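You operate a simulated robot arm through the tools that you are given. There is no shell and no other tool. Be economical: measure what you need, move in short steps, check, and stop when the job is done.

You run a simulated two-armed robot. Do the job below in one go: nothing can be reset, and whatever is moved stays where it is left.

JOB
Pick up the red topped filter with one hand, pass it to the other hand and put it on the bench top beside the booth. Open the top drawer of the left unit, put the red box on the bench top beside the dryer away in the top left drawer space and shut the drawer again. Put the tall white roll on the bench top beside the furnace away on the fourth shelf from the bottom of the corner bay. Put one of the white crucibles from the bench facing the dryer on top of the white box there. Press the button of port p one three times. Any order will do. Set down upright: tall white roll.

Only the result counts: the job must be done as asked and must still hold three seconds after the hand-in. Knocking over, shifting, dropping, spilling or breaking anything else fails it.

ROBOT AND FRAMES
Two 7-joint arms with two-finger parallel grippers on one trunk, on a base that drives. Base frame: it is fixed to the floor where the robot stands at the start and does not move with it; the origin is under the middle of the robot, x ahead of it, y to its left, z up; the surface under the hand at the start is at about z = 0.86. Readings come in m, rad, newtons and seconds.
The left shoulder is at the start at [0.062, 0.198, 1.104], the right one opposite. With the tool pointing down near the work surface each hand reaches from about 0.3 to 0.72 m from the robot's upright axis, wherever it stands, measured 20 degrees to its own side. Places, roughly: bench top beside the booth [-2.8, -1.7, 0.8]; button of port p one [-6.3, -0.5, 1]; fourth shelf of the corner bay [-6.2, 1.3, 1.3]; red box [-2.25, -1, 0.75]; red topped filter (8x8x17 cm) [0.5, 0.1, 0.9]; tall white roll (8x8x12 cm) [-2.8, -0.9, 0.9]; top drawer of the left unit [-2.2, -1, 0.6]; top left drawer space [-2.2, -1, 0.6]; white box [-2, 1.5, 0.75]; white crucible (5x5x4 cm) [-2.2, 1.6, 0.8]; white crucible (5x5x5 cm) [-2.3, 1.4, 0.8]; white crucible (5x5x7 cm) [-2.5, 1.6, 0.8]. Payload 1.57 kg a hand.
The tool frame of a hand sits at the grasp point between the pads (the TCP): z along the fingers, y along the line on which they close. The tips reach 0.03 m beyond it. The gripper opens to 0.11 m. The fingers are 0.024 m wide and 0.012 m thick; the gripper's body (0.048 by 0.112 m) begins 0.078 m behind the TCP.
Orientation is told as [roll, pitch, yaw] about the base's x, y, z axes, in that order, counted from this pose: with the fingers straight down and closing along the base's y, the tool's x points along the base's -x, its y along +y and its z along -z.

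CONTROLS
- The arms move only by the tool drive_tool. It takes "left_targets", "right_targets" or both (then of equal length, played together; a hand with none holds still); each is text: rows parted by semicolons, each of 7 numbers parted by spaces: the shift along the tool's x, y, z in m, then the turn, a rotation vector about the tool's x, y, z in rad, then the closure in counts, from 0 (fully open) to 255 (shut). In form: tx ty tz ax ay az fingers; .... A call has 1 to 20 rows; each row shifts and turns the commanded pose from where the row before left it, along the tool's axes as they then stand. Each row takes 0.2 s and may step no farther than 0.05 m and 0.15 rad from the row before; otherwise, or with a gripper value out of range, the whole call is refused. A pose out of reach is approached as far as the arm can. The call stops where the force on the tool passes 40 N (or 10 N more than at its start, if that is more) or the arm is blocked; 0.2 s more then pass. Each finger travels about 0.072 m/s and halts on what it meets, pressing with about 43 N; the grip force reading is that of the motor and also rises with nothing between the fingers. The clock runs only during rows and for 0.2 s after the last one: add rows that do not move to give the fingers time. The reply holds the time, the measured pose of the TCP, the force on the tool along the base axes, the opening and the grip force, in the units named above and with some noise, with the torque about the TCP (base axes, N m) and any sound that the robot's microphone picked up.
- Cameras (640 x 400 px; columns grow to the right, rows downward): "scene" is now at [0.0989, 0.0238, 1.6782]; the picture's right is [0.32, -0.95, 0.00], its down [-0.79, -0.27, -0.55] and it looks along [0.52, 0.18, -0.84] (base axes); focal length 269 px, centre (320, 200). "left" rides on the left gripper at [0.07, -0.016, -0.141] in its tool frame; the picture's right is [0.23, 0.97, 0.00], its down [-0.85, 0.20, -0.48] and it looks along [-0.47, 0.11, 0.88] (tool axes); focal length 222 px, centre (320, 200). "right" rides on the right gripper at [0.07, 0.016, -0.141] in its tool frame; the picture's right is [-0.23, 0.97, 0.00], its down [-0.85, -0.20, -0.48] and it looks along [-0.47, -0.11, 0.88] (tool axes); focal length 222 px, centre (320, 200). There is no depth. A picture from a camera that has moved, and an enlarged one, comes with that camera's place and axes in the base frame and with its lens.
- snapshot(camera): a new picture of that camera. The clock stands still meanwhile.
- slide_trunk(by): slides the trunk up (or, below 0, down) by that many m; the arms and the scene camera ride with it, the base frame stays. It gives what a move gives, with no picture.
- roll_base(legs): drives the robot by 1 to 6 legs, each [ahead, left, turn to the left] in m, m and rad, along the robot's own axes; the way and the turn of a leg run together, so that a leg with both is an arc; at most 1.5 m and 3.142 rad a leg. The arms and the cameras ride along, it lands a little off, and it stops where it bumps. It gives what a move gives.
- turn_head(pan, tilt): turns the head with the scene camera to pan (to the left, within 1.501 rad either way) and tilt (down, from -0.506 to 1.204), counted from straight ahead of the robot. It gives what a move gives.
- enlarge(camera, box): a new picture of the part [left, top, right, bottom] of that camera's present view, enlarged. The clock stands still meanwhile.
- sign_off(): hands the job in; it is judged then, once.

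Work in short steps. Places have to be worked out from the pictures, the camera data and where the tool is seen: move nearer, look again, correct. Check each grasp and each placing, and mend what went wrong. You have 186 turns and 166 pictures in all, those below and enlarged ones among them. Open the grippers and draw the arms clear of the work before you hand the job in, unless the task says otherwise; then end with one line.

The tools are called after ">>>" by a JSON object that holds its "fn" and its "kwargs". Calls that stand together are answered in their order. drive_tool: Moves the arms, as the interface text tells. Its arguments: {"type":"object","properties":{"left_targets":{"type":"string"},"right_targets":{"type":"string"}},"required":[]} The other tools are called the same way: slide_trunk (by) slides the trunk up or down; roll_base (legs) drives the base; turn_head (pan, tilt) turns the head that bears the scene camera; snapshot (camera) takes a picture; enlarge (camera, box) takes an enlarged picture of a part of a camera's view; sign_off () hands the job in.

At the start:

```text
time_s: 0.0
left_eef_pos: [0.4806, 0.3533, 1.1001]
left_tcp_rot: [-0.001, 0.0, 0.002]
left_wrist_force: [0.0, 0.7, 0.8]
left_moment: [0.01, 0.02, -0.01]
left_finger_gap: 0.1102
left_grasp_force: 0.0
right_eef_pos: [0.3791, -0.0396, 1.0941]
right_tcp_rot: [-0.003, 0.002, -0.001]
right_wrist_force: [0.0, -1.0, -0.3]
right_moment: [-0.01, -0.01, -0.01]
right_finger_gap: 0.1099
right_grasp_force: 0.1
trunk travel left (down, up): [-0.7, 0.29]
robot x, y, heading: [0.0035, -0.0038, 0.002]
head pan, tilt: [0.328, 0.986]
```

scene: 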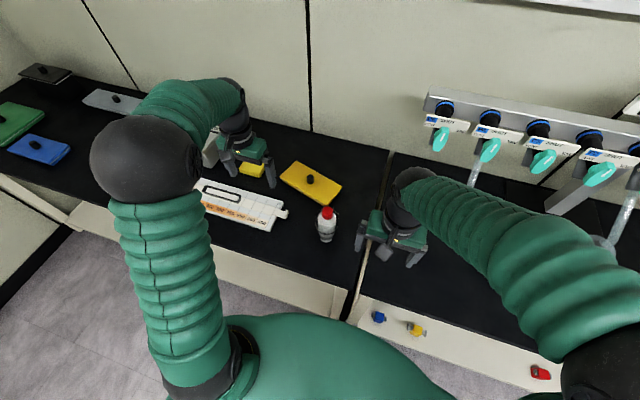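
right: 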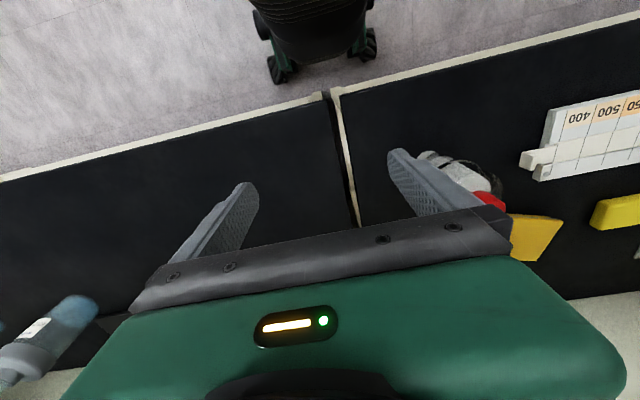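
left: 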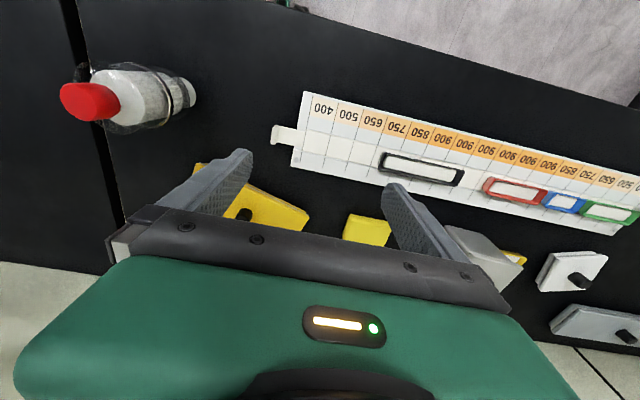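

I'll look closely at the filter first. From the scene camera I put it at about (0.465, 0.133), standing on z≈0.86.

>>> {"fn": "enlarge", "kwargs": {"camera": "scene", "box": [260, 180, 400, 268]}}

>>> {"fn": "enlarge", "kwargs": {"camera": "left", "box": [40, 40, 240, 165]}}

```text
4.55 times, centred on (330, 224) of scene
camera zoom: at [0.0989, 0.0238, 1.6782], right [0.32, -0.95, 0.0], down [-0.79, -0.27, -0.55], along [0.52, 0.18, -0.84], focal length 1224 px, centre (274, 91)
```

zoom: 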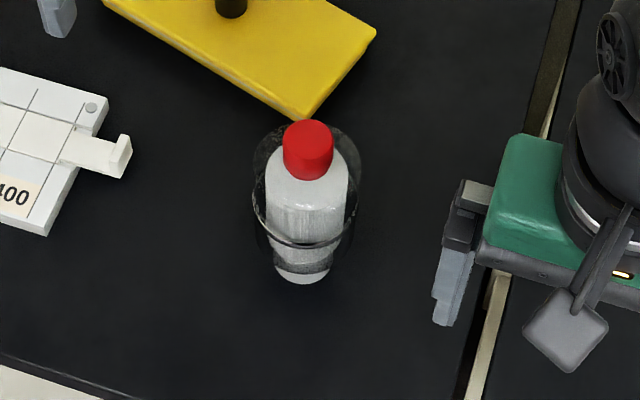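

```text
3.20 times, centred on (140, 102) of left
camera zoom: at [0.4122, 0.3364, 1.2417], right [-0.23, 0.97, 0.0], down [0.86, 0.2, 0.48], along [0.47, 0.11, -0.88], focal length 711 px, centre (896, 512)
```

zoom: 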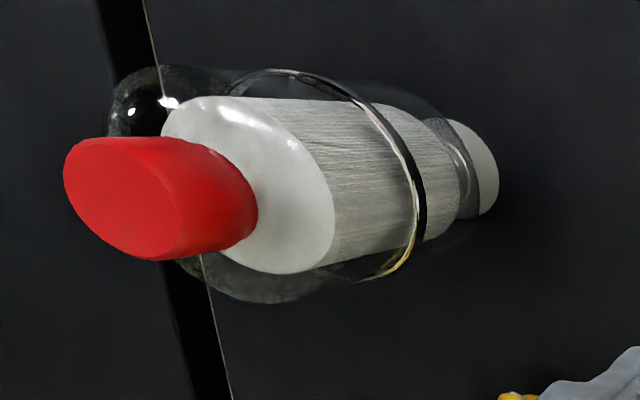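

The filter is at about (0.475, 0.135). It has a red cap roughly 4 cm wide and a clear housing 8 cm wide. The left hand will take the housing at a tilt and the right hand will then take the cap from above. I back off a little and turn the left hand.

>>> {"fn": "roll_base", "kwargs": {"legs": [[-0.12, 0, 0]]}}

>>> {"fn": "drive_tool", "kwargs": {"left_targets": "0 0 0 0 0 0.15 0; 0 0 0 0 0 0.15 0; 0 0 0 0 0 0.15 0; 0 0 0 0 0 0.15 0; 0 0 0 0 0 0.15 0; 0 0 0 0 0 0.035 0; 0 0 0 0 -0.15 0 0; 0 0 0 0 -0.15 0 0; 0 0 0 0 -0.15 0 0; 0 0 0 0 -0.15 0 0; 0 0 0 0 -0.15 0 0; 0 0 0 0 -0.035 0 0"}}

>>> {"fn": "snapshot", "kwargs": {"camera": "scene"}}

>>> {"fn": "snapshot", "kwargs": {"camera": "left"}}

```text
time_s: 1.2
left_eef_pos: [0.3637, 0.3535, 1.1004]
left_tcp_rot: [-0.001, 0.003, 0.001]
left_wrist_force: [-0.3, 0.0, 0.3]
left_moment: [0.01, -0.06, 0.01]
left_finger_gap: 0.11
left_grasp_force: 0.1
right_eef_pos: [0.2632, -0.0396, 1.0935]
right_tcp_rot: [-0.003, 0.001, 0.001]
right_wrist_force: [0.4, 0.1, -0.4]
right_moment: [0.01, 0.0, 0.0]
right_finger_gap: 0.1098
right_grasp_force: 0.1
trunk travel left (down, up): [-0.7, 0.29]
robot x, y, heading: [-0.1212, -0.0028, -0.003]
head pan, tilt: [0.328, 0.986]
```

```text
time_s: 3.8
left_eef_pos: [0.3598, 0.3534, 1.1023]
left_tcp_rot: [0.001, -0.788, -0.781]
left_wrist_force: [0.4, 0.2, 0.1]
left_moment: [0.03, 0.02, 0.0]
left_finger_gap: 0.11
left_grasp_force: 0.1
right_eef_pos: [0.2579, -0.0386, 1.0961]
right_tcp_rot: [-0.002, -0.002, 0.002]
right_wrist_force: [-0.5, -0.6, 1.2]
right_moment: [0.0, -0.03, -0.02]
right_finger_gap: 0.1101
right_grasp_force: 0.1
trunk travel left (down, up): [-0.7, 0.29]
robot x, y, heading: [-0.119, 0.0001, 0.002]
head pan, tilt: [0.328, 0.986]
```

```text
160 pictures are left
camera scene: at [-0.0196, 0.0256, 1.6782], right [0.32, -0.95, 0.0], down [-0.79, -0.27, -0.55], along [0.52, 0.18, -0.84], focal length 269 px, centre (320, 200)
```

scene: 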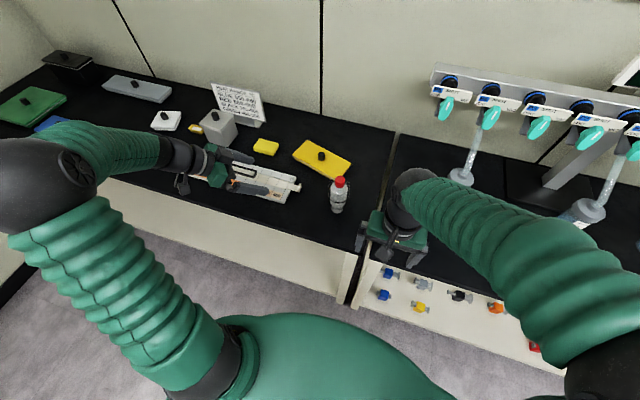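

```text
159 pictures are left
camera left: at [0.2432, 0.4473, 1.1512], right [0.57, 0.8, -0.16], down [0.33, -0.04, 0.94], along [0.75, -0.59, -0.29], focal length 222 px, centre (320, 200)
```

left: 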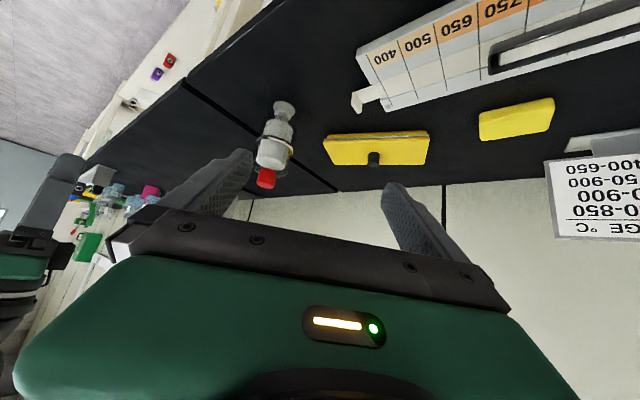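

The tilt worked. I refine the filter to (0.469, 0.135) and move the left hand to a pre-grasp 0.13 m back along the tool axis.

>>> {"fn": "drive_tool", "kwargs": {"left_targets": "-0.0245 -0.0385 0 0 0 0 0; -0.0245 -0.0385 0 0 0 0 0; 0 0 0.049 0 0 0 0; 0 0 0.049 0 0 0 0; 0 0 0.049 0 0 0 0; 0 0 0 0 0 0 0"}}

>>> {"fn": "snapshot", "kwargs": {"camera": "left"}}

>>> {"fn": "snapshot", "kwargs": {"camera": "scene"}}

```text
time_s: 5.2
left_eef_pos: [0.4027, 0.1967, 1.0384]
left_tcp_rot: [0.004, -0.785, -0.784]
left_wrist_force: [0.0, -0.2, 0.4]
left_moment: [0.02, -0.01, -0.02]
left_finger_gap: 0.1099
left_grasp_force: 0.2
right_eef_pos: [0.2575, -0.0405, 1.0957]
right_tcp_rot: [0.001, -0.001, 0.004]
right_wrist_force: [-0.4, 0.5, -0.3]
right_moment: [-0.02, -0.02, -0.01]
right_finger_gap: 0.1101
right_grasp_force: 0.1
trunk travel left (down, up): [-0.7, 0.29]
robot x, y, heading: [-0.1181, 0.0011, 0.006]
head pan, tilt: [0.328, 0.986]
```

```text
158 pictures are left
camera left: at [0.2864, 0.2902, 1.0872], right [0.57, 0.8, -0.16], down [0.33, -0.05, 0.94], along [0.75, -0.59, -0.29], focal length 222 px, centre (320, 200)
```

left: 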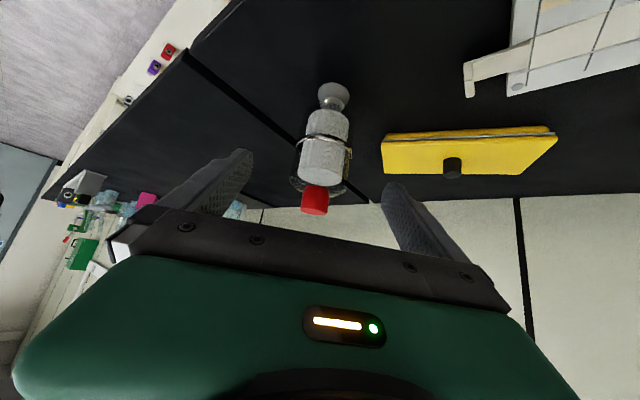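

```text
157 pictures are left
camera scene: at [-0.02, 0.022, 1.6783], right [0.32, -0.95, 0.0], down [-0.79, -0.27, -0.55], along [0.52, 0.18, -0.84], focal length 269 px, centre (320, 200)
```

scene: 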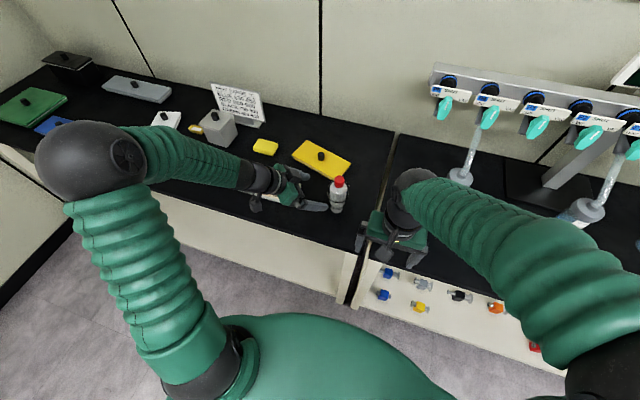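

Both views put the filter at about (0.470, 0.138), so I'm aligned to within 6 mm. I advance and close on the housing.

>>> {"fn": "drive_tool", "kwargs": {"left_targets": "0 0.006 0 0 0 0 0; 0 0 0.043 0 0 0 0; 0 0 0.043 0 0 0 0; 0.002 0 0.043 0 0 0 0; 0 0 0 0 0 0 0"}}

>>> {"fn": "snapshot", "kwargs": {"camera": "left"}}

>>> {"fn": "enlarge", "kwargs": {"camera": "scene", "box": [240, 130, 400, 230]}}

```text
time_s: 6.4
left_eef_pos: [0.4719, 0.1415, 0.9418]
left_tcp_rot: [0.001, -0.787, -0.784]
left_wrist_force: [0.5, -0.3, 0.3]
left_moment: [0.0, 0.0, 0.0]
left_finger_gap: 0.1099
left_grasp_force: 0.0
right_eef_pos: [0.2579, -0.0385, 1.0955]
right_tcp_rot: [0.001, -0.003, 0.002]
right_wrist_force: [-0.5, -0.1, -0.2]
right_moment: [-0.05, 0.01, 0.03]
right_finger_gap: 0.1099
right_grasp_force: 0.0
trunk travel left (down, up): [-0.7, 0.29]
robot x, y, heading: [-0.1166, -0.0016, 0.001]
head pan, tilt: [0.328, 0.986]
```

```text
156 pictures are left
camera left: at [0.3555, 0.2355, 0.9905], right [0.57, 0.8, -0.16], down [0.33, -0.05, 0.94], along [0.75, -0.59, -0.29], focal length 222 px, centre (320, 200)
```

left: 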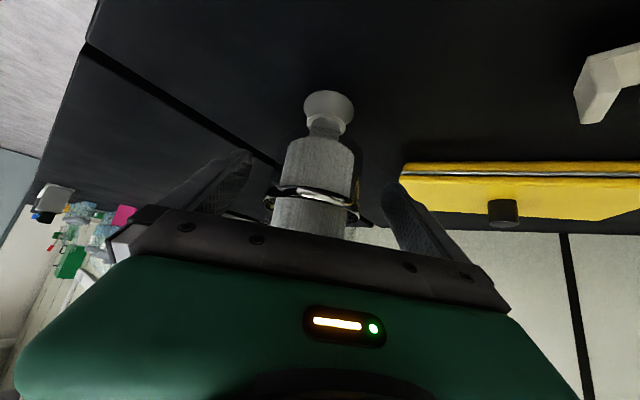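

```text
4.00 times, centred on (320, 180) of scene
camera zoom: at [-0.0195, 0.0236, 1.6782], right [0.32, -0.95, 0.0], down [-0.79, -0.27, -0.55], along [0.52, 0.18, -0.84], focal length 1077 px, centre (320, 280)
```

zoom: 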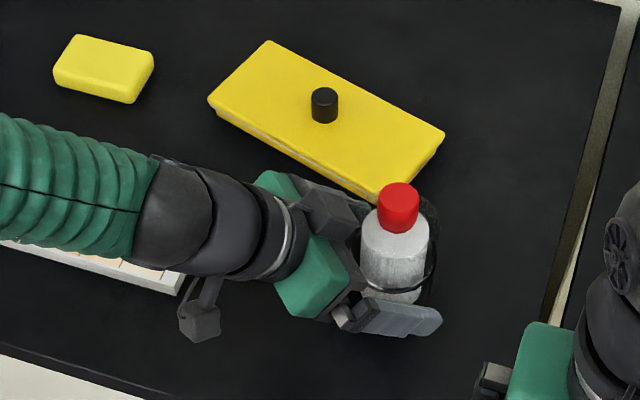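

The filter sits between the fingers, so I close.

>>> {"fn": "drive_tool", "kwargs": {"left_targets": "0 0 0 0 0 0 80; 0 0 0 0 0 0 120; 0 0 0 0 0 0 255; 0 0 0 0 0 0 255; 0 0 0 0 0 0 255"}}

>>> {"fn": "snapshot", "kwargs": {"camera": "left"}}

```text
time_s: 7.6
left_eef_pos: [0.4721, 0.1418, 0.9409]
left_tcp_rot: [-0.001, -0.787, -0.783]
left_wrist_force: [0.8, 0.3, 2.3]
left_moment: [-0.04, -0.03, 0.03]
left_finger_gap: 0.0708
left_grasp_force: 43.1
right_eef_pos: [0.2582, -0.0398, 1.0957]
right_tcp_rot: [0.0, -0.001, 0.001]
right_wrist_force: [-0.2, -0.4, -0.2]
right_moment: [-0.03, 0.0, 0.0]
right_finger_gap: 0.1104
right_grasp_force: 0.1
trunk travel left (down, up): [-0.7, 0.29]
robot x, y, heading: [-0.1205, 0.0012, 0.005]
head pan, tilt: [0.328, 0.986]
```

```text
154 pictures are left
camera left: at [0.3557, 0.2363, 0.9904], right [0.57, 0.8, -0.16], down [0.33, -0.05, 0.94], along [0.75, -0.59, -0.29], focal length 222 px, centre (320, 200)
```

left: 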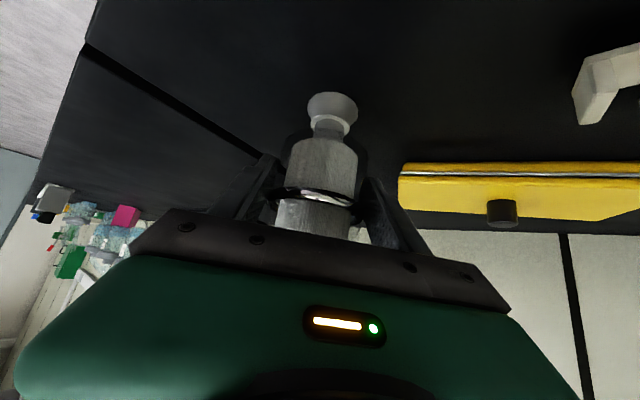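

Gripped at a 0.071 gap. I lift straight up 0.2 m, then shift toward the robot's midline.

>>> {"fn": "drive_tool", "kwargs": {"left_targets": "-0.014 0 -0.014 0 0 0 255; -0.035 0 -0.035 0 0 0 255; -0.035 0 -0.035 0 0 0 255; -0.035 0 -0.035 0 0 0 255; -0.028 0 -0.028 0 0 0 255; -0.01 -0.038 0.01 0 0 0 255; -0.01 -0.038 0.01 0 0 0 255; -0.01 -0.038 0.01 0 0 0 255; 0 0 0 0 0 0 255; 0 0 0 0 0 0 255"}}

>>> {"fn": "snapshot", "kwargs": {"camera": "scene"}}

>>> {"fn": "snapshot", "kwargs": {"camera": "left"}}

>>> {"fn": "snapshot", "kwargs": {"camera": "right"}}

```text
time_s: 9.8
left_eef_pos: [0.4209, 0.0327, 1.1466]
left_tcp_rot: [-0.001, -0.788, -0.782]
left_wrist_force: [0.4, 0.4, -2.3]
left_moment: [0.02, 0.02, 0.01]
left_finger_gap: 0.0706
left_grasp_force: 42.6
right_eef_pos: [0.2592, -0.039, 1.0966]
right_tcp_rot: [-0.002, -0.002, 0.002]
right_wrist_force: [-0.7, 0.4, 0.6]
right_moment: [0.01, 0.0, 0.01]
right_finger_gap: 0.11
right_grasp_force: 0.0
trunk travel left (down, up): [-0.7, 0.29]
robot x, y, heading: [-0.1157, -0.0014, 0.007]
head pan, tilt: [0.328, 0.986]
```

```text
153 pictures are left
camera scene: at [-0.0184, 0.0244, 1.6781], right [0.32, -0.95, 0.0], down [-0.79, -0.27, -0.55], along [0.52, 0.18, -0.84], focal length 269 px, centre (320, 200)
```

scene: 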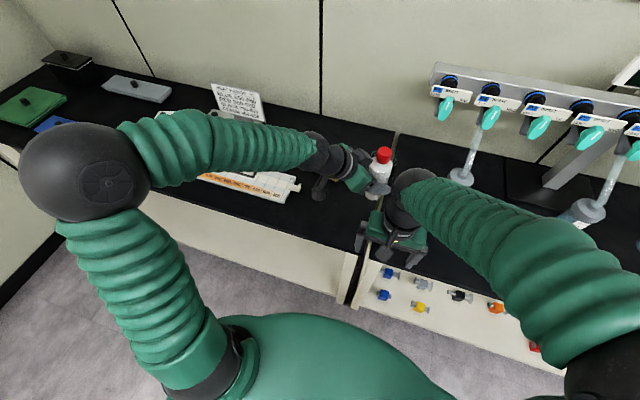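

```text
152 pictures are left
camera left: at [0.3047, 0.1265, 1.1971], right [0.57, 0.8, -0.16], down [0.33, -0.05, 0.94], along [0.75, -0.59, -0.29], focal length 222 px, centre (320, 200)
```

left: 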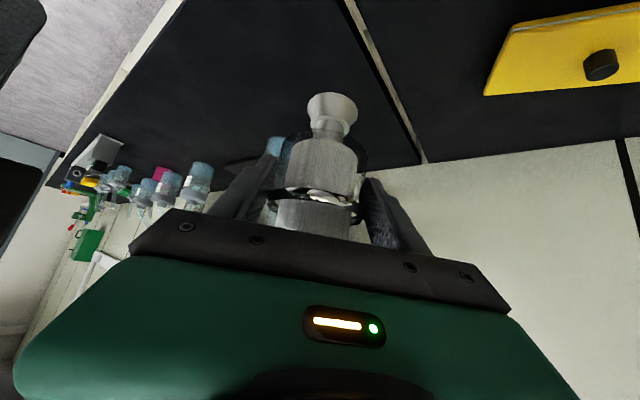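

```text
151 pictures are left
camera right: at [0.1881, -0.0228, 1.2366], right [0.23, 0.97, 0.0], down [0.85, -0.2, 0.48], along [0.47, -0.11, -0.88], focal length 222 px, centre (320, 200)
```

right: 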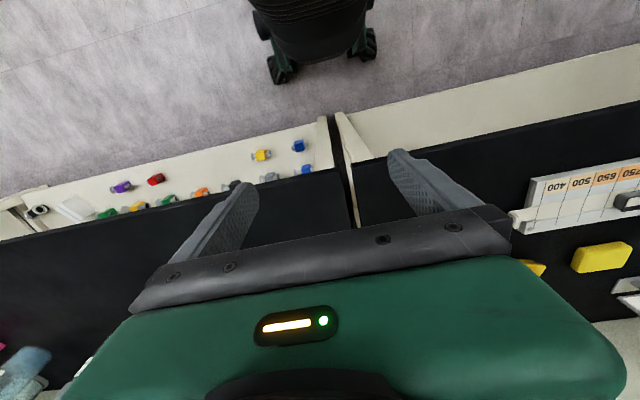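

The filter is up at about 2.5 N, with the cap at (0.423, 0.027) and its top near z=1.236. I raise the right hand, yaw it −45° so its fingers run parallel to the left gripper's face, and bring it above the cap.

>>> {"fn": "drive_tool", "kwargs": {"right_targets": "0 0 -0.05 0 0 0 0; 0 0 -0.05 0 0 0.15 0; 0 0 -0.05 0 0 0.15 0; 0 0 -0.05 0 0 0.15 0; 0 0 -0.05 0 0 0.15 0; 0 0 -0.05 0 0 0.15 0; 0 0 0 0 0 0.035 0; -0.0173 0.0407 0 0 0 0 0; -0.0173 0.0407 0 0 0 0 0; -0.0173 0.0407 0 0 0 0 0; -0.0173 0.0407 0 0 0 0 0; 0 0 0 0 0 0 0"}}

>>> {"fn": "snapshot", "kwargs": {"camera": "right"}}

>>> {"fn": "snapshot", "kwargs": {"camera": "scene"}}

```text
time_s: 12.4
left_eef_pos: [0.422, 0.0319, 1.1471]
left_tcp_rot: [-0.002, -0.785, -0.783]
left_wrist_force: [-0.8, 1.8, -1.5]
left_moment: [0.0, 0.04, -0.01]
left_finger_gap: 0.0706
left_grasp_force: 42.9
right_eef_pos: [0.3424, -0.0061, 1.3859]
right_tcp_rot: [0.003, -0.002, -0.783]
right_wrist_force: [0.1, -0.4, -0.2]
right_moment: [0.01, 0.01, 0.04]
right_finger_gap: 0.1103
right_grasp_force: 0.0
right hand out of reach, approached as far as the arm can: row 9, 10, 11
trunk travel left (down, up): [-0.7, 0.29]
robot x, y, heading: [-0.1178, -0.0005, 0.001]
head pan, tilt: [0.328, 0.986]
```

```text
150 pictures are left
camera right: at [0.3032, 0.0537, 1.5266], right [0.85, 0.53, 0.0], down [0.46, -0.75, 0.48], along [0.26, -0.41, -0.88], focal length 222 px, centre (320, 200)
```

right: 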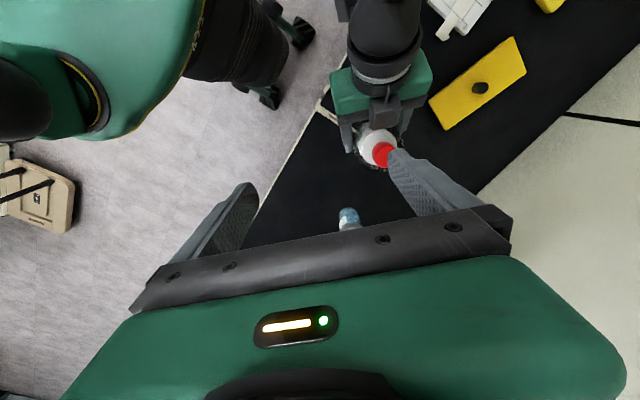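

```text
149 pictures are left
camera scene: at [-0.0157, 0.023, 1.6779], right [0.32, -0.95, 0.0], down [-0.79, -0.27, -0.55], along [0.52, 0.18, -0.84], focal length 269 px, centre (320, 200)
```

scene: 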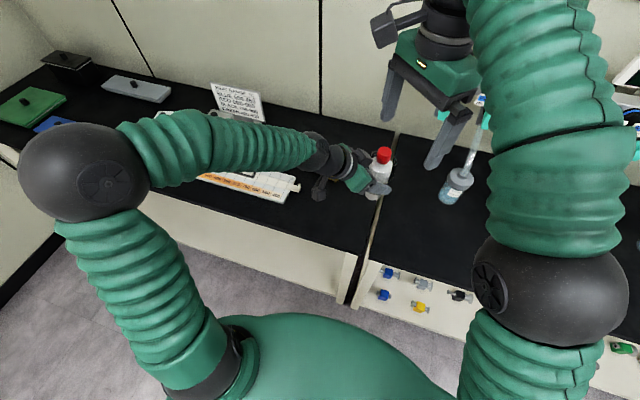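

The right arm ran out of reach at that height. I bring the filter lower and nearer so the cap is at about (0.362, −0.004) with its top at 1.136, and hold the right hand still.

>>> {"fn": "drive_tool", "kwargs": {"left_targets": "0.0286 -0.0212 0.0186 0 0 0 255; 0.0286 -0.0212 0.0186 0 0 0 255; 0.0286 -0.0212 0.0186 0 0 0 255; 0 0 0 0 0 0 255"}}

>>> {"fn": "drive_tool", "kwargs": {"right_targets": "0 0 0.05 0 0 0 0; 0 0 0.02 0 0 0 0; 0 0 0 0 0 0 0"}}

>>> {"fn": "snapshot", "kwargs": {"camera": "right"}}

>>> {"fn": "snapshot", "kwargs": {"camera": "scene"}}

```text
time_s: 13.4
left_eef_pos: [0.36, 0.0009, 1.0483]
left_tcp_rot: [0.002, -0.787, -0.784]
left_wrist_force: [0.8, 0.4, -1.6]
left_moment: [0.0, 0.03, 0.0]
left_finger_gap: 0.0705
left_grasp_force: 43.2
right_eef_pos: [0.3405, -0.006, 1.3869]
right_tcp_rot: [0.005, -0.003, -0.784]
right_wrist_force: [-0.4, 0.1, 0.0]
right_moment: [0.03, 0.0, 0.02]
right_finger_gap: 0.11
right_grasp_force: 0.0
trunk travel left (down, up): [-0.7, 0.29]
robot x, y, heading: [-0.1155, -0.0004, 0.003]
head pan, tilt: [0.328, 0.986]
```

```text
time_s: 14.2
left_eef_pos: [0.3616, 0.0023, 1.047]
left_tcp_rot: [-0.001, -0.784, -0.784]
left_wrist_force: [-0.8, -0.4, -1.9]
left_moment: [0.0, 0.02, -0.01]
left_finger_gap: 0.0707
left_grasp_force: 43.5
right_eef_pos: [0.3408, -0.0071, 1.3161]
right_tcp_rot: [0.001, -0.004, -0.783]
right_wrist_force: [-0.1, 0.0, -0.2]
right_moment: [-0.01, 0.01, 0.0]
right_finger_gap: 0.1099
right_grasp_force: 0.1
trunk travel left (down, up): [-0.7, 0.29]
robot x, y, heading: [-0.1194, 0.0002, 0.001]
head pan, tilt: [0.328, 0.986]
```

```text
148 pictures are left
camera right: at [0.3013, 0.0533, 1.457], right [0.85, 0.53, 0.0], down [0.46, -0.74, 0.48], along [0.25, -0.41, -0.88], focal length 222 px, centre (320, 200)
```

right: 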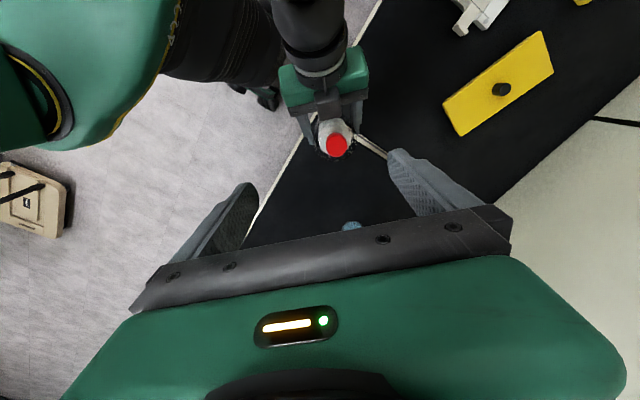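

```text
147 pictures are left
camera scene: at [-0.0182, 0.0233, 1.6781], right [0.32, -0.95, 0.0], down [-0.79, -0.27, -0.55], along [0.52, 0.18, -0.84], focal length 269 px, centre (320, 200)
```

scene: 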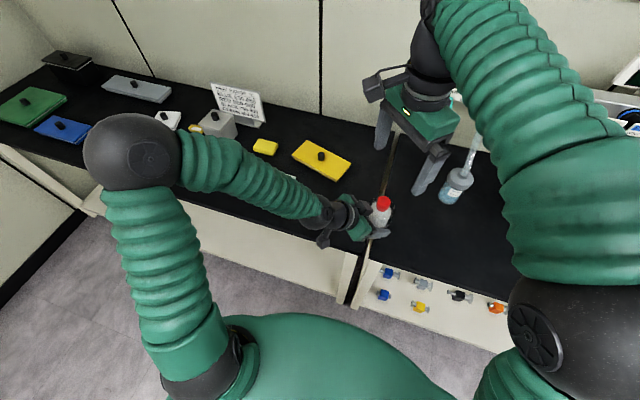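

Both views agree on the cap at (0.364, −0.006). I align the right hand and go down to just above it.

>>> {"fn": "drive_tool", "kwargs": {"right_targets": "-0.0156 0.017 0.03 0 0 0 0; 0 0 0.045 0 0 0 0; 0 0 0.036 0 0 0 0; 0 0 0 0 0 0 0"}}

>>> {"fn": "snapshot", "kwargs": {"camera": "right"}}

>>> {"fn": "enlarge", "kwargs": {"camera": "scene", "box": [290, 100, 480, 220]}}

```text
time_s: 15.2
left_eef_pos: [0.3604, 0.0012, 1.0468]
left_tcp_rot: [0.0, -0.786, -0.784]
left_wrist_force: [-0.5, 0.3, -2.4]
left_moment: [-0.02, 0.03, -0.03]
left_finger_gap: 0.0705
left_grasp_force: 42.7
right_eef_pos: [0.3638, -0.0048, 1.2027]
right_tcp_rot: [0.0, -0.004, -0.785]
right_wrist_force: [-1.1, 0.1, -0.3]
right_moment: [-0.03, 0.0, 0.01]
right_finger_gap: 0.1098
right_grasp_force: 0.1
trunk travel left (down, up): [-0.7, 0.29]
robot x, y, heading: [-0.1162, 0.0026, 0.002]
head pan, tilt: [0.328, 0.986]
```

```text
146 pictures are left
camera right: at [0.3249, 0.0552, 1.3448], right [0.85, 0.53, 0.0], down [0.46, -0.74, 0.48], along [0.25, -0.41, -0.88], focal length 222 px, centre (320, 200)
```

right: 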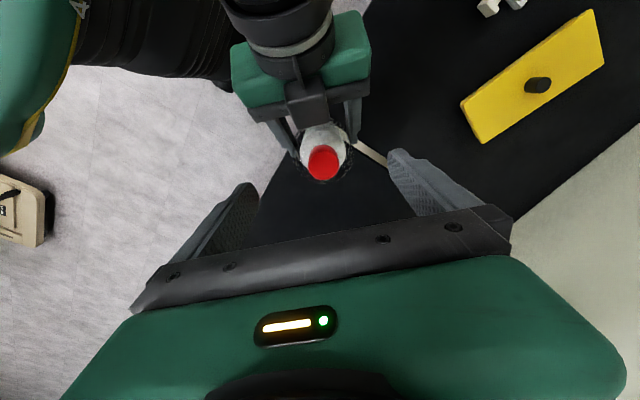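

```text
3.33 times, centred on (385, 160) of scene
camera zoom: at [-0.018, 0.0233, 1.6781], right [0.32, -0.95, 0.0], down [-0.79, -0.27, -0.55], along [0.52, 0.18, -0.84], focal length 897 px, centre (103, 333)
```

zoom: 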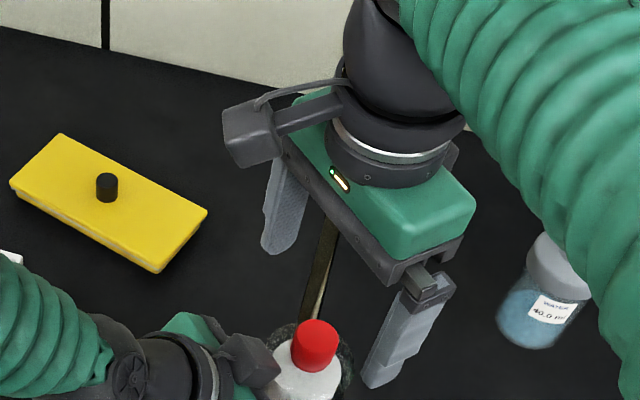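

The cap is centred under the right hand at (0.364, −0.005). I descend so the fingers straddle the cap.

>>> {"fn": "drive_tool", "kwargs": {"right_targets": "0 0 0.035 0 0 0 0; 0 0 0.037 0 0 0 0; 0 0 0 0 0 0 0"}}

>>> {"fn": "snapshot", "kwargs": {"camera": "right"}}

>>> {"fn": "enlarge", "kwargs": {"camera": "scene", "box": [290, 120, 480, 240]}}

```text
time_s: 16.0
left_eef_pos: [0.3606, 0.0017, 1.0478]
left_tcp_rot: [0.0, -0.785, -0.784]
left_wrist_force: [-0.6, 0.0, -2.4]
left_moment: [0.04, 0.01, 0.0]
left_finger_gap: 0.0705
left_grasp_force: 42.9
right_eef_pos: [0.3612, -0.0062, 1.1325]
right_tcp_rot: [0.002, 0.0, -0.784]
right_wrist_force: [0.4, 0.4, -0.8]
right_moment: [-0.03, 0.01, 0.01]
right_finger_gap: 0.11
right_grasp_force: 0.0
trunk travel left (down, up): [-0.7, 0.29]
robot x, y, heading: [-0.1195, -0.0008, 0.006]
head pan, tilt: [0.328, 0.986]
```

```text
144 pictures are left
camera right: at [0.3222, 0.0536, 1.2741], right [0.85, 0.53, 0.0], down [0.46, -0.74, 0.48], along [0.26, -0.41, -0.88], focal length 222 px, centre (320, 200)
```

right: 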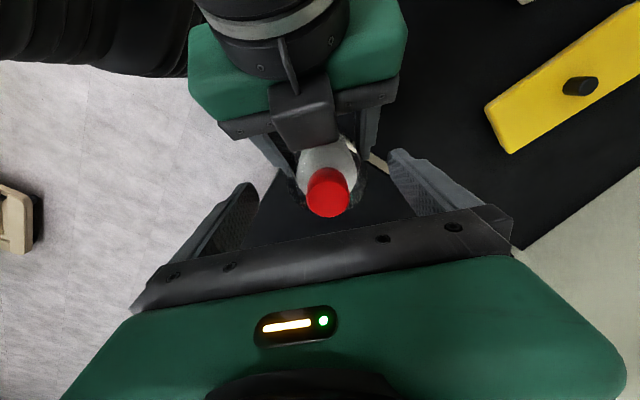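

```text
3.33 times, centred on (385, 180) of scene
camera zoom: at [-0.019, 0.0234, 1.6782], right [0.32, -0.95, 0.0], down [-0.79, -0.27, -0.55], along [0.52, 0.18, -0.84], focal length 897 px, centre (103, 267)
```

zoom: 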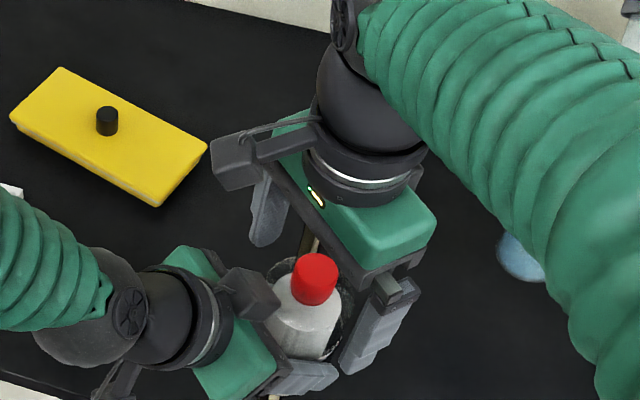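

The cap is between the fingers but about 7 mm toward tool −x, so I nudge that way and close.

>>> {"fn": "drive_tool", "kwargs": {"right_targets": "-0.006 0.002 0.002 0 0 0 0; 0 0 0 0 0 0 100; 0 0 0 0 0 0 140; 0 0 0 0 0 0 255; 0 0 0 0 0 0 255; 0 0 0 0 0 0 255; 0 0 0 0 0 0 255"}}

>>> {"fn": "snapshot", "kwargs": {"camera": "right"}}

>>> {"fn": "enlarge", "kwargs": {"camera": "scene", "box": [290, 120, 480, 240]}}

```text
time_s: 17.6
left_eef_pos: [0.3596, -0.0001, 1.0476]
left_tcp_rot: [0.001, -0.786, -0.786]
left_wrist_force: [-15.2, -10.0, 7.1]
left_moment: [0.21, -0.56, -0.33]
left_finger_gap: 0.0706
left_grasp_force: 43.5
right_eef_pos: [0.3696, -0.0084, 1.1319]
right_tcp_rot: [0.003, -0.001, -0.783]
right_wrist_force: [15.7, 8.9, -7.4]
right_moment: [0.52, -0.82, 0.07]
right_finger_gap: 0.0704
right_grasp_force: 43.2
trunk travel left (down, up): [-0.7, 0.29]
robot x, y, heading: [-0.1172, -0.0032, 0.002]
head pan, tilt: [0.328, 0.986]
```

```text
142 pictures are left
camera right: at [0.3293, 0.0513, 1.2728], right [0.85, 0.53, 0.0], down [0.46, -0.74, 0.48], along [0.26, -0.41, -0.88], focal length 222 px, centre (320, 200)
```

right: 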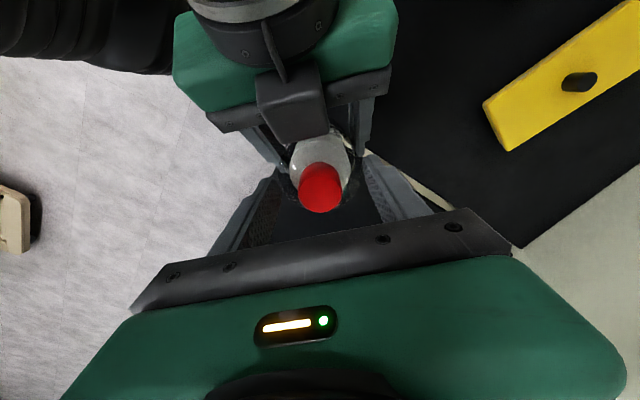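

```text
3.33 times, centred on (385, 180) of scene
camera zoom: at [-0.0183, 0.0233, 1.6781], right [0.32, -0.95, 0.0], down [-0.79, -0.27, -0.55], along [0.52, 0.18, -0.84], focal length 897 px, centre (103, 267)
```

zoom: 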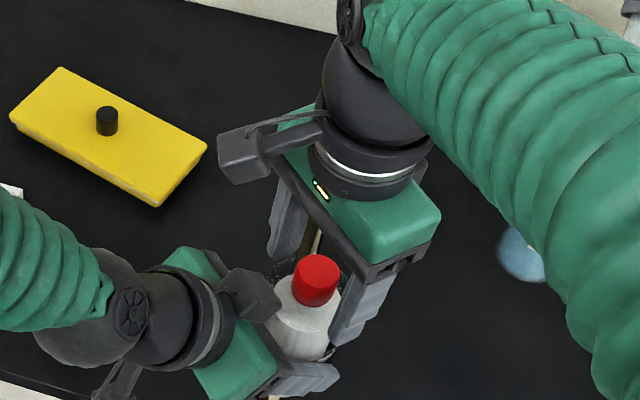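

It closed on the housing's top (gap 0.070) with some side load, using only the fingertips. I reopen slightly, shift +4 mm along tool y, go 12 mm deeper and close again.

>>> {"fn": "drive_tool", "kwargs": {"right_targets": "0 0 0 0 0 0 40; 0 0 0 0 0 0 40; -0.003 0.004 0 0 0 0 40; 0 0 0.012 0 0 0 40; 0 0 0 0 0 0 40"}}

>>> {"fn": "drive_tool", "kwargs": {"right_targets": "0 0 0 0 0 0 100; 0 0 0 0 0 0 255; 0 0 0 0 0 0 255; 0 0 0 0 0 0 255"}}

```text
time_s: 18.8
left_eef_pos: [0.3608, 0.0026, 1.0474]
left_tcp_rot: [0.0, -0.786, -0.784]
left_wrist_force: [-0.2, -0.7, -1.6]
left_moment: [0.04, 0.01, -0.03]
left_finger_gap: 0.0706
left_grasp_force: 43.4
right_eef_pos: [0.3731, -0.0088, 1.1191]
right_tcp_rot: [0.002, 0.0, -0.783]
right_wrist_force: [0.1, 0.7, 0.2]
right_moment: [0.02, 0.02, 0.01]
right_finger_gap: 0.0927
right_grasp_force: 0.2
trunk travel left (down, up): [-0.7, 0.29]
robot x, y, heading: [-0.1194, 0.0018, 0.007]
head pan, tilt: [0.328, 0.986]
```

```text
time_s: 19.8
left_eef_pos: [0.361, 0.0022, 1.0469]
left_tcp_rot: [0.001, -0.789, -0.781]
left_wrist_force: [5.1, 5.5, -4.2]
left_moment: [-0.1, 0.09, 0.22]
left_finger_gap: 0.0704
left_grasp_force: 43.1
right_eef_pos: [0.3731, -0.0087, 1.1196]
right_tcp_rot: [0.0, -0.002, -0.784]
right_wrist_force: [-5.9, -5.1, 1.9]
right_moment: [-0.22, 0.29, -0.1]
right_finger_gap: 0.0707
right_grasp_force: 42.7
trunk travel left (down, up): [-0.7, 0.29]
robot x, y, heading: [-0.1152, -0.0006, -0.0]
head pan, tilt: [0.328, 0.986]
```

Balanced grip, with only about 5 N of side load. I open the left hand and back it straight out along its axis.

>>> {"fn": "drive_tool", "kwargs": {"left_targets": "0 0 0 0 0 0 120; 0 0 0 0 0 0 0; 0 0 0 0 0 0 0; 0 0 -0.03 0 0 0 0; 0 0 -0.05 0 0 0 0; 0 0 -0.05 0 0 0 0; 0 0 0 0 0 0 0"}}

>>> {"fn": "snapshot", "kwargs": {"camera": "scene"}}

>>> {"fn": "snapshot", "kwargs": {"camera": "right"}}

>>> {"fn": "snapshot", "kwargs": {"camera": "left"}}

```text
time_s: 21.4
left_eef_pos: [0.2964, 0.0666, 1.1412]
left_tcp_rot: [-0.002, -0.784, -0.783]
left_wrist_force: [0.1, -0.2, 0.3]
left_moment: [-0.01, 0.0, 0.04]
left_finger_gap: 0.1101
left_grasp_force: 0.1
right_eef_pos: [0.3738, -0.009, 1.1182]
right_tcp_rot: [0.001, 0.001, -0.784]
right_wrist_force: [0.4, -0.1, 0.0]
right_moment: [-0.05, -0.02, -0.03]
right_finger_gap: 0.0705
right_grasp_force: 43.1
trunk travel left (down, up): [-0.7, 0.29]
robot x, y, heading: [-0.1189, -0.0032, -0.002]
head pan, tilt: [0.328, 0.986]
```

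```text
140 pictures are left
camera scene: at [-0.0178, 0.0248, 1.678], right [0.32, -0.95, 0.0], down [-0.79, -0.27, -0.55], along [0.52, 0.18, -0.84], focal length 269 px, centre (320, 200)
```

scene: 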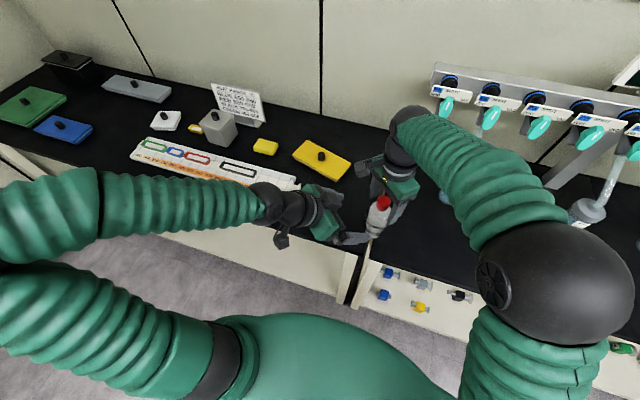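

```text
139 pictures are left
camera right: at [0.3347, 0.0518, 1.2602], right [0.85, 0.53, 0.0], down [0.47, -0.74, 0.48], along [0.25, -0.41, -0.88], focal length 222 px, centre (320, 200)
```

right: 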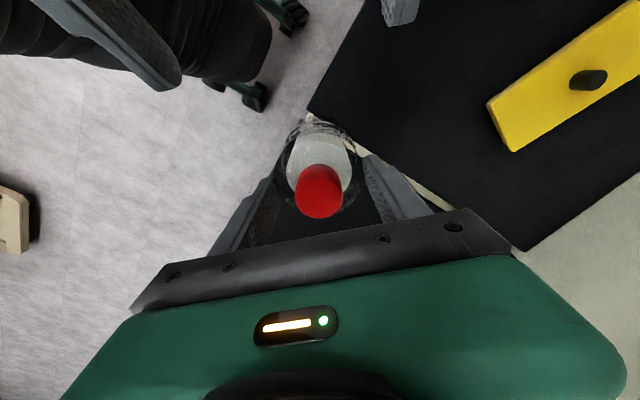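

```text
138 pictures are left
camera left: at [0.1791, 0.1604, 1.1906], right [0.57, 0.8, -0.16], down [0.33, -0.05, 0.94], along [0.75, -0.59, -0.29], focal length 222 px, centre (320, 200)
```

left: 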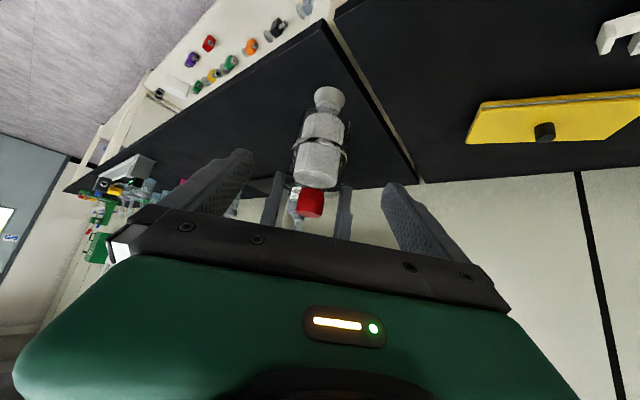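

The handover worked: the right hand holds the filter, with its bottom about 0.151 m below the TCP. I back away from the bench, straighten both hands and look around.

>>> {"fn": "roll_base", "kwargs": {"legs": [[-0.5, 0, 0]]}}

>>> {"fn": "drive_tool", "kwargs": {"left_targets": "0 0 0 0 0.15 0 0; 0 0 0 0 0.15 0 0; 0 0 0 0 0.15 0 0; 0 0 0 0 0.15 0 0; 0 0 0 0 0.15 0 0; 0 0 0 0 0.035 0 0; 0 0.04 0 0 0 -0.15 0; 0 0.04 0 0 0 -0.15 0; 0 0.04 0 0 0 -0.15 0; 0 0.04 0 0 0 -0.15 0; 0 0.04 0 0 0 -0.15 0; 0 0 0 0 0 -0.035 0; 0 0 0 0 0 0 0", "right_targets": "0 0 -0.02 0 0 0 255; 0 0 -0.02 0 0 0 255; 0 0 -0.02 0 0 0 255; 0 0 -0.02 0 0 0 255; 0 0 0 0 0 0 255; 0 0 0 0 0 0 255; 0 -0.02 0 0 0 -0.15 255; 0 -0.02 0 0 0 -0.15 255; 0 -0.02 0 0 0 -0.15 255; 0 -0.02 0 0 0 -0.15 255; 0 -0.02 0 0 0 -0.15 255; 0 0 0 0 0 -0.035 255; 0 0 0 0 0 0 255"}}

>>> {"fn": "roll_base", "kwargs": {"legs": [[0, 0, 3.14]]}}

>>> {"fn": "turn_head", "kwargs": {"pan": 0, "tilt": 0.25}}

>>> {"fn": "snapshot", "kwargs": {"camera": "scene"}}

```text
time_s: 24.4
left_eef_pos: [-0.2108, 0.0665, 1.1397]
left_tcp_rot: [0.0, -0.785, -0.779]
left_wrist_force: [-0.2, 0.6, 0.7]
left_moment: [-0.01, 0.0, -0.02]
left_finger_gap: 0.11
left_grasp_force: 0.1
right_eef_pos: [-0.1329, -0.0087, 1.1183]
right_tcp_rot: [0.0, 0.0, -0.778]
right_wrist_force: [-0.1, 1.1, -0.5]
right_moment: [-0.04, -0.02, -0.01]
right_finger_gap: 0.0703
right_grasp_force: 43.0
trunk travel left (down, up): [-0.7, 0.29]
robot x, y, heading: [-0.6243, -0.0055, 0.005]
head pan, tilt: [0.328, 0.986]
```

```text
time_s: 25.6
left_eef_pos: [-0.2121, 0.0658, 1.1422]
left_tcp_rot: [-0.001, -0.043, -0.779]
left_wrist_force: [1.0, -0.2, -0.3]
left_moment: [0.02, -0.01, -0.01]
left_finger_gap: 0.11
left_grasp_force: 0.1
right_eef_pos: [-0.1281, -0.0194, 1.1977]
right_tcp_rot: [-0.002, -0.015, -0.806]
right_wrist_force: [5.6, -3.0, -5.3]
right_moment: [0.3, 0.8, -0.28]
right_finger_gap: 0.0703
right_grasp_force: 42.6
trunk travel left (down, up): [-0.7, 0.29]
robot x, y, heading: [-0.6229, 0.0002, 0.008]
head pan, tilt: [0.328, 0.986]
stopped in row 6 (right hand): the force on the tool passed its limit at 63 N (the readings are from after the stop); the commanded pose is now the measured one
```

```text
time_s: 33.4
left_eef_pos: [-1.0348, -0.0675, 1.142]
left_tcp_rot: [0.002, -0.046, 2.355]
left_wrist_force: [-0.7, -0.8, -0.6]
left_moment: [0.0, 0.02, 0.02]
left_finger_gap: 0.11
left_grasp_force: 0.0
right_eef_pos: [-1.1203, 0.0186, 1.1992]
right_tcp_rot: [0.0, -0.015, 2.33]
right_wrist_force: [-32.0, 12.7, 2.6]
right_moment: [-2.15, -5.15, -1.88]
right_finger_gap: 0.0706
right_grasp_force: 42.8
trunk travel left (down, up): [-0.7, 0.29]
robot x, y, heading: [-0.6292, -0.0022, 3.133]
head pan, tilt: [0.328, 0.986]
```

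```text
time_s: 34.5
left_eef_pos: [-1.0333, -0.0675, 1.1419]
left_tcp_rot: [0.002, -0.046, 2.357]
left_wrist_force: [-0.4, 0.5, 0.1]
left_moment: [-0.01, 0.04, 0.01]
left_finger_gap: 0.1099
left_grasp_force: 0.0
right_eef_pos: [-1.1183, 0.0178, 1.1996]
right_tcp_rot: [0.003, -0.015, 2.328]
right_wrist_force: [-10.4, 3.8, -7.1]
right_moment: [-0.14, -1.43, -0.7]
right_finger_gap: 0.0701
right_grasp_force: 42.4
trunk travel left (down, up): [-0.7, 0.29]
robot x, y, heading: [-0.628, -0.0006, 3.14]
head pan, tilt: [0.0, 0.25]
```

```text
137 pictures are left
camera scene: at [-0.753, -0.0033, 1.7413], right [0.0, 1.0, 0.0], down [0.25, 0.0, -0.97], along [-0.97, 0.0, -0.25], focal length 269 px, centre (320, 200)
```

scene: 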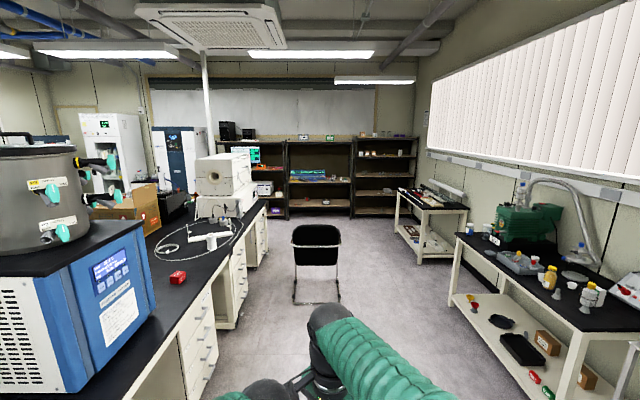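

The hands are touching: straightening the left one swung its fingers into the right hand. I check the filter before moving anything.

>>> {"fn": "snapshot", "kwargs": {"camera": "right"}}

>>> {"fn": "snapshot", "kwargs": {"camera": "left"}}

>>> {"fn": "turn_head", "kwargs": {"pan": 0.3, "tilt": 1.0}}

>>> {"fn": "snapshot", "kwargs": {"camera": "scene"}}

```text
136 pictures are left
camera right: at [-1.082, -0.0453, 1.3399], right [-0.86, -0.5, 0.0], down [-0.44, 0.75, 0.49], along [-0.25, 0.42, -0.87], focal length 222 px, centre (320, 200)
```

right: 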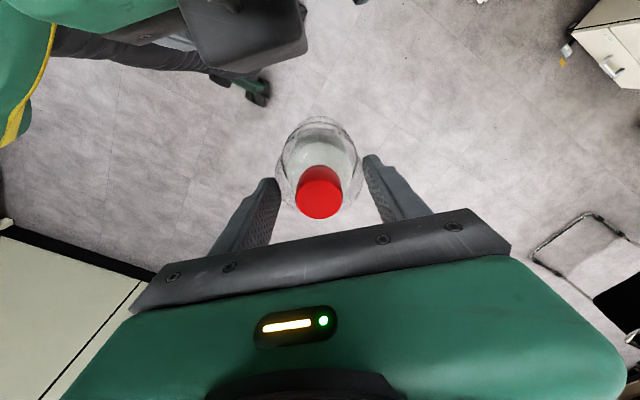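

```text
135 pictures are left
camera left: at [-0.9673, -0.1097, 1.2792], right [-0.53, -0.85, -0.01], down [-0.73, 0.45, 0.52], along [-0.44, 0.28, -0.86], focal length 222 px, centre (320, 200)
```

left: 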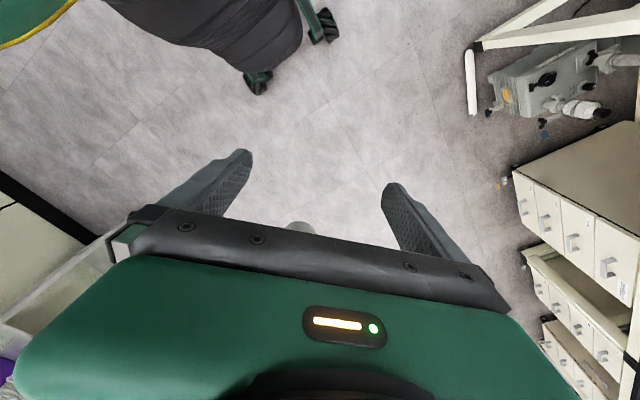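

```text
time_s: 35.6
left_eef_pos: [-1.0341, -0.0669, 1.1425]
left_tcp_rot: [0.002, -0.046, 2.356]
left_wrist_force: [-0.8, -0.2, -0.8]
left_moment: [0.03, -0.03, -0.01]
left_finger_gap: 0.11
left_grasp_force: 0.1
right_eef_pos: [-1.1184, 0.0181, 1.1991]
right_tcp_rot: [0.002, -0.015, 2.329]
right_wrist_force: [-16.0, 5.2, -6.3]
right_moment: [-0.38, -2.16, -0.97]
right_finger_gap: 0.0704
right_grasp_force: 42.9
trunk travel left (down, up): [-0.7, 0.29]
robot x, y, heading: [-0.624, -0.0051, 3.14]
head pan, tilt: [0.3, 1.0]
```

```text
134 pictures are left
camera scene: at [-0.726, -0.0239, 1.6773], right [-0.29, 0.96, 0.0], down [0.81, 0.25, -0.54], along [-0.52, -0.16, -0.84], focal length 269 px, centre (320, 200)
```

scene: 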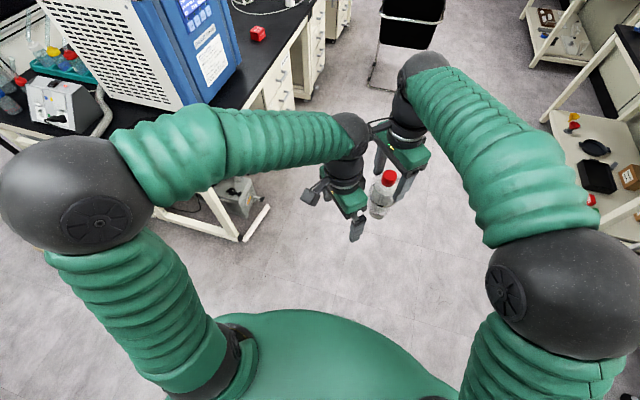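

The filter is still held upright. I slide the left hand away to the back and left, then straighten it.

>>> {"fn": "drive_tool", "kwargs": {"left_targets": "0.03 0 0 0 0 0 0; 0.04 0 0 0 0 0 0; 0.04 0 0 0 0 0 0; 0.02 0.02 0 0 0 0 0; 0 0.03 0 0 0 -0.15 0; 0 0.03 0 0 0.04 -0.15 0; 0 0.03 0 0 0 -0.15 0; 0 0.03 0 0 0 -0.15 0; 0 0.02 0 0 0 -0.15 0; 0 0 0 0 0 -0.035 0; 0 0 0 0 0 0 0"}}

```text
refused: row 6 steps farther than a row can; nothing moved
```

>>> {"fn": "drive_tool", "kwargs": {"left_targets": "0.03 0 0 0 0 0 0; 0.04 0 0 0 0 0 0; 0.04 0 0 0 0 0 0; 0.02 0.02 0 0 0 0 0; 0 0.03 0 0 0 -0.15 0; 0 0.03 0 0 0 -0.15 0; 0 0.03 0 0 0 -0.15 0; 0 0.03 0 0 0 -0.15 0; 0 0.02 0 0 0 -0.15 0; 0 0 0 0 0.04 -0.035 0; 0 0 0 0 0 0 0"}}

```text
time_s: 38.0
left_eef_pos: [-1.0221, -0.2953, 1.1347]
left_tcp_rot: [-0.03, 0.005, 3.14]
left_wrist_force: [0.3, 0.2, 0.2]
left_moment: [-0.04, -0.01, -0.01]
left_finger_gap: 0.1101
left_grasp_force: 0.2
right_eef_pos: [-1.1176, 0.0184, 1.1995]
right_tcp_rot: [0.002, -0.015, 2.331]
right_wrist_force: [-0.1, -0.3, -1.6]
right_moment: [0.0, 0.04, -0.03]
right_finger_gap: 0.0704
right_grasp_force: 42.8
trunk travel left (down, up): [-0.7, 0.29]
robot x, y, heading: [-0.6288, -0.0039, 3.142]
head pan, tilt: [0.3, 1.0]
```

The load is gone. I straighten the right hand and look left toward the island.

>>> {"fn": "drive_tool", "kwargs": {"right_targets": "0 -0.03 0 0 0 -0.15 255; 0 -0.03 0 0 0 -0.15 255; 0 -0.03 0 0 0 -0.15 255; 0 -0.03 0 0 0 -0.15 255; 0 -0.03 0 0 0 -0.15 255; 0 0 0 0 0.015 -0.05 255; 0 0 0 0 0 0 255"}}

>>> {"fn": "turn_head", "kwargs": {"pan": 0.75, "tilt": 0.35}}

>>> {"fn": "snapshot", "kwargs": {"camera": "scene"}}

```text
time_s: 39.6
left_eef_pos: [-1.0227, -0.2952, 1.1343]
left_tcp_rot: [-0.032, 0.005, 3.139]
left_wrist_force: [-0.5, 0.6, 0.0]
left_moment: [-0.03, -0.02, -0.02]
left_finger_gap: 0.1098
left_grasp_force: 0.2
right_eef_pos: [-1.0472, 0.1463, 1.2011]
right_tcp_rot: [-0.011, 0.003, 3.128]
right_wrist_force: [-0.6, -1.0, -1.7]
right_moment: [0.02, 0.04, -0.02]
right_finger_gap: 0.0699
right_grasp_force: 42.7
trunk travel left (down, up): [-0.7, 0.29]
robot x, y, heading: [-0.6251, -0.0061, 3.142]
head pan, tilt: [0.3, 1.0]
```

```text
time_s: 40.6
left_eef_pos: [-1.022, -0.294, 1.1349]
left_tcp_rot: [-0.03, 0.006, 3.138]
left_wrist_force: [-0.4, 0.8, 0.5]
left_moment: [0.0, 0.0, -0.02]
left_finger_gap: 0.1104
left_grasp_force: 0.0
right_eef_pos: [-1.0466, 0.1462, 1.2009]
right_tcp_rot: [-0.009, 0.003, 3.13]
right_wrist_force: [0.1, -0.1, -2.0]
right_moment: [-0.01, -0.01, -0.03]
right_finger_gap: 0.0702
right_grasp_force: 42.9
trunk travel left (down, up): [-0.7, 0.29]
robot x, y, heading: [-0.6294, -0.0013, 3.138]
head pan, tilt: [0.75, 0.351]
```

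```text
133 pictures are left
camera scene: at [-0.7272, -0.0667, 1.732], right [-0.68, 0.73, 0.0], down [0.25, 0.23, -0.94], along [-0.69, -0.64, -0.35], focal length 269 px, centre (320, 200)
```

scene: 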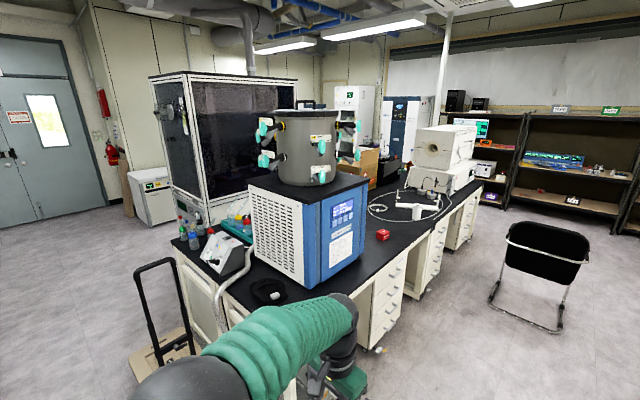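

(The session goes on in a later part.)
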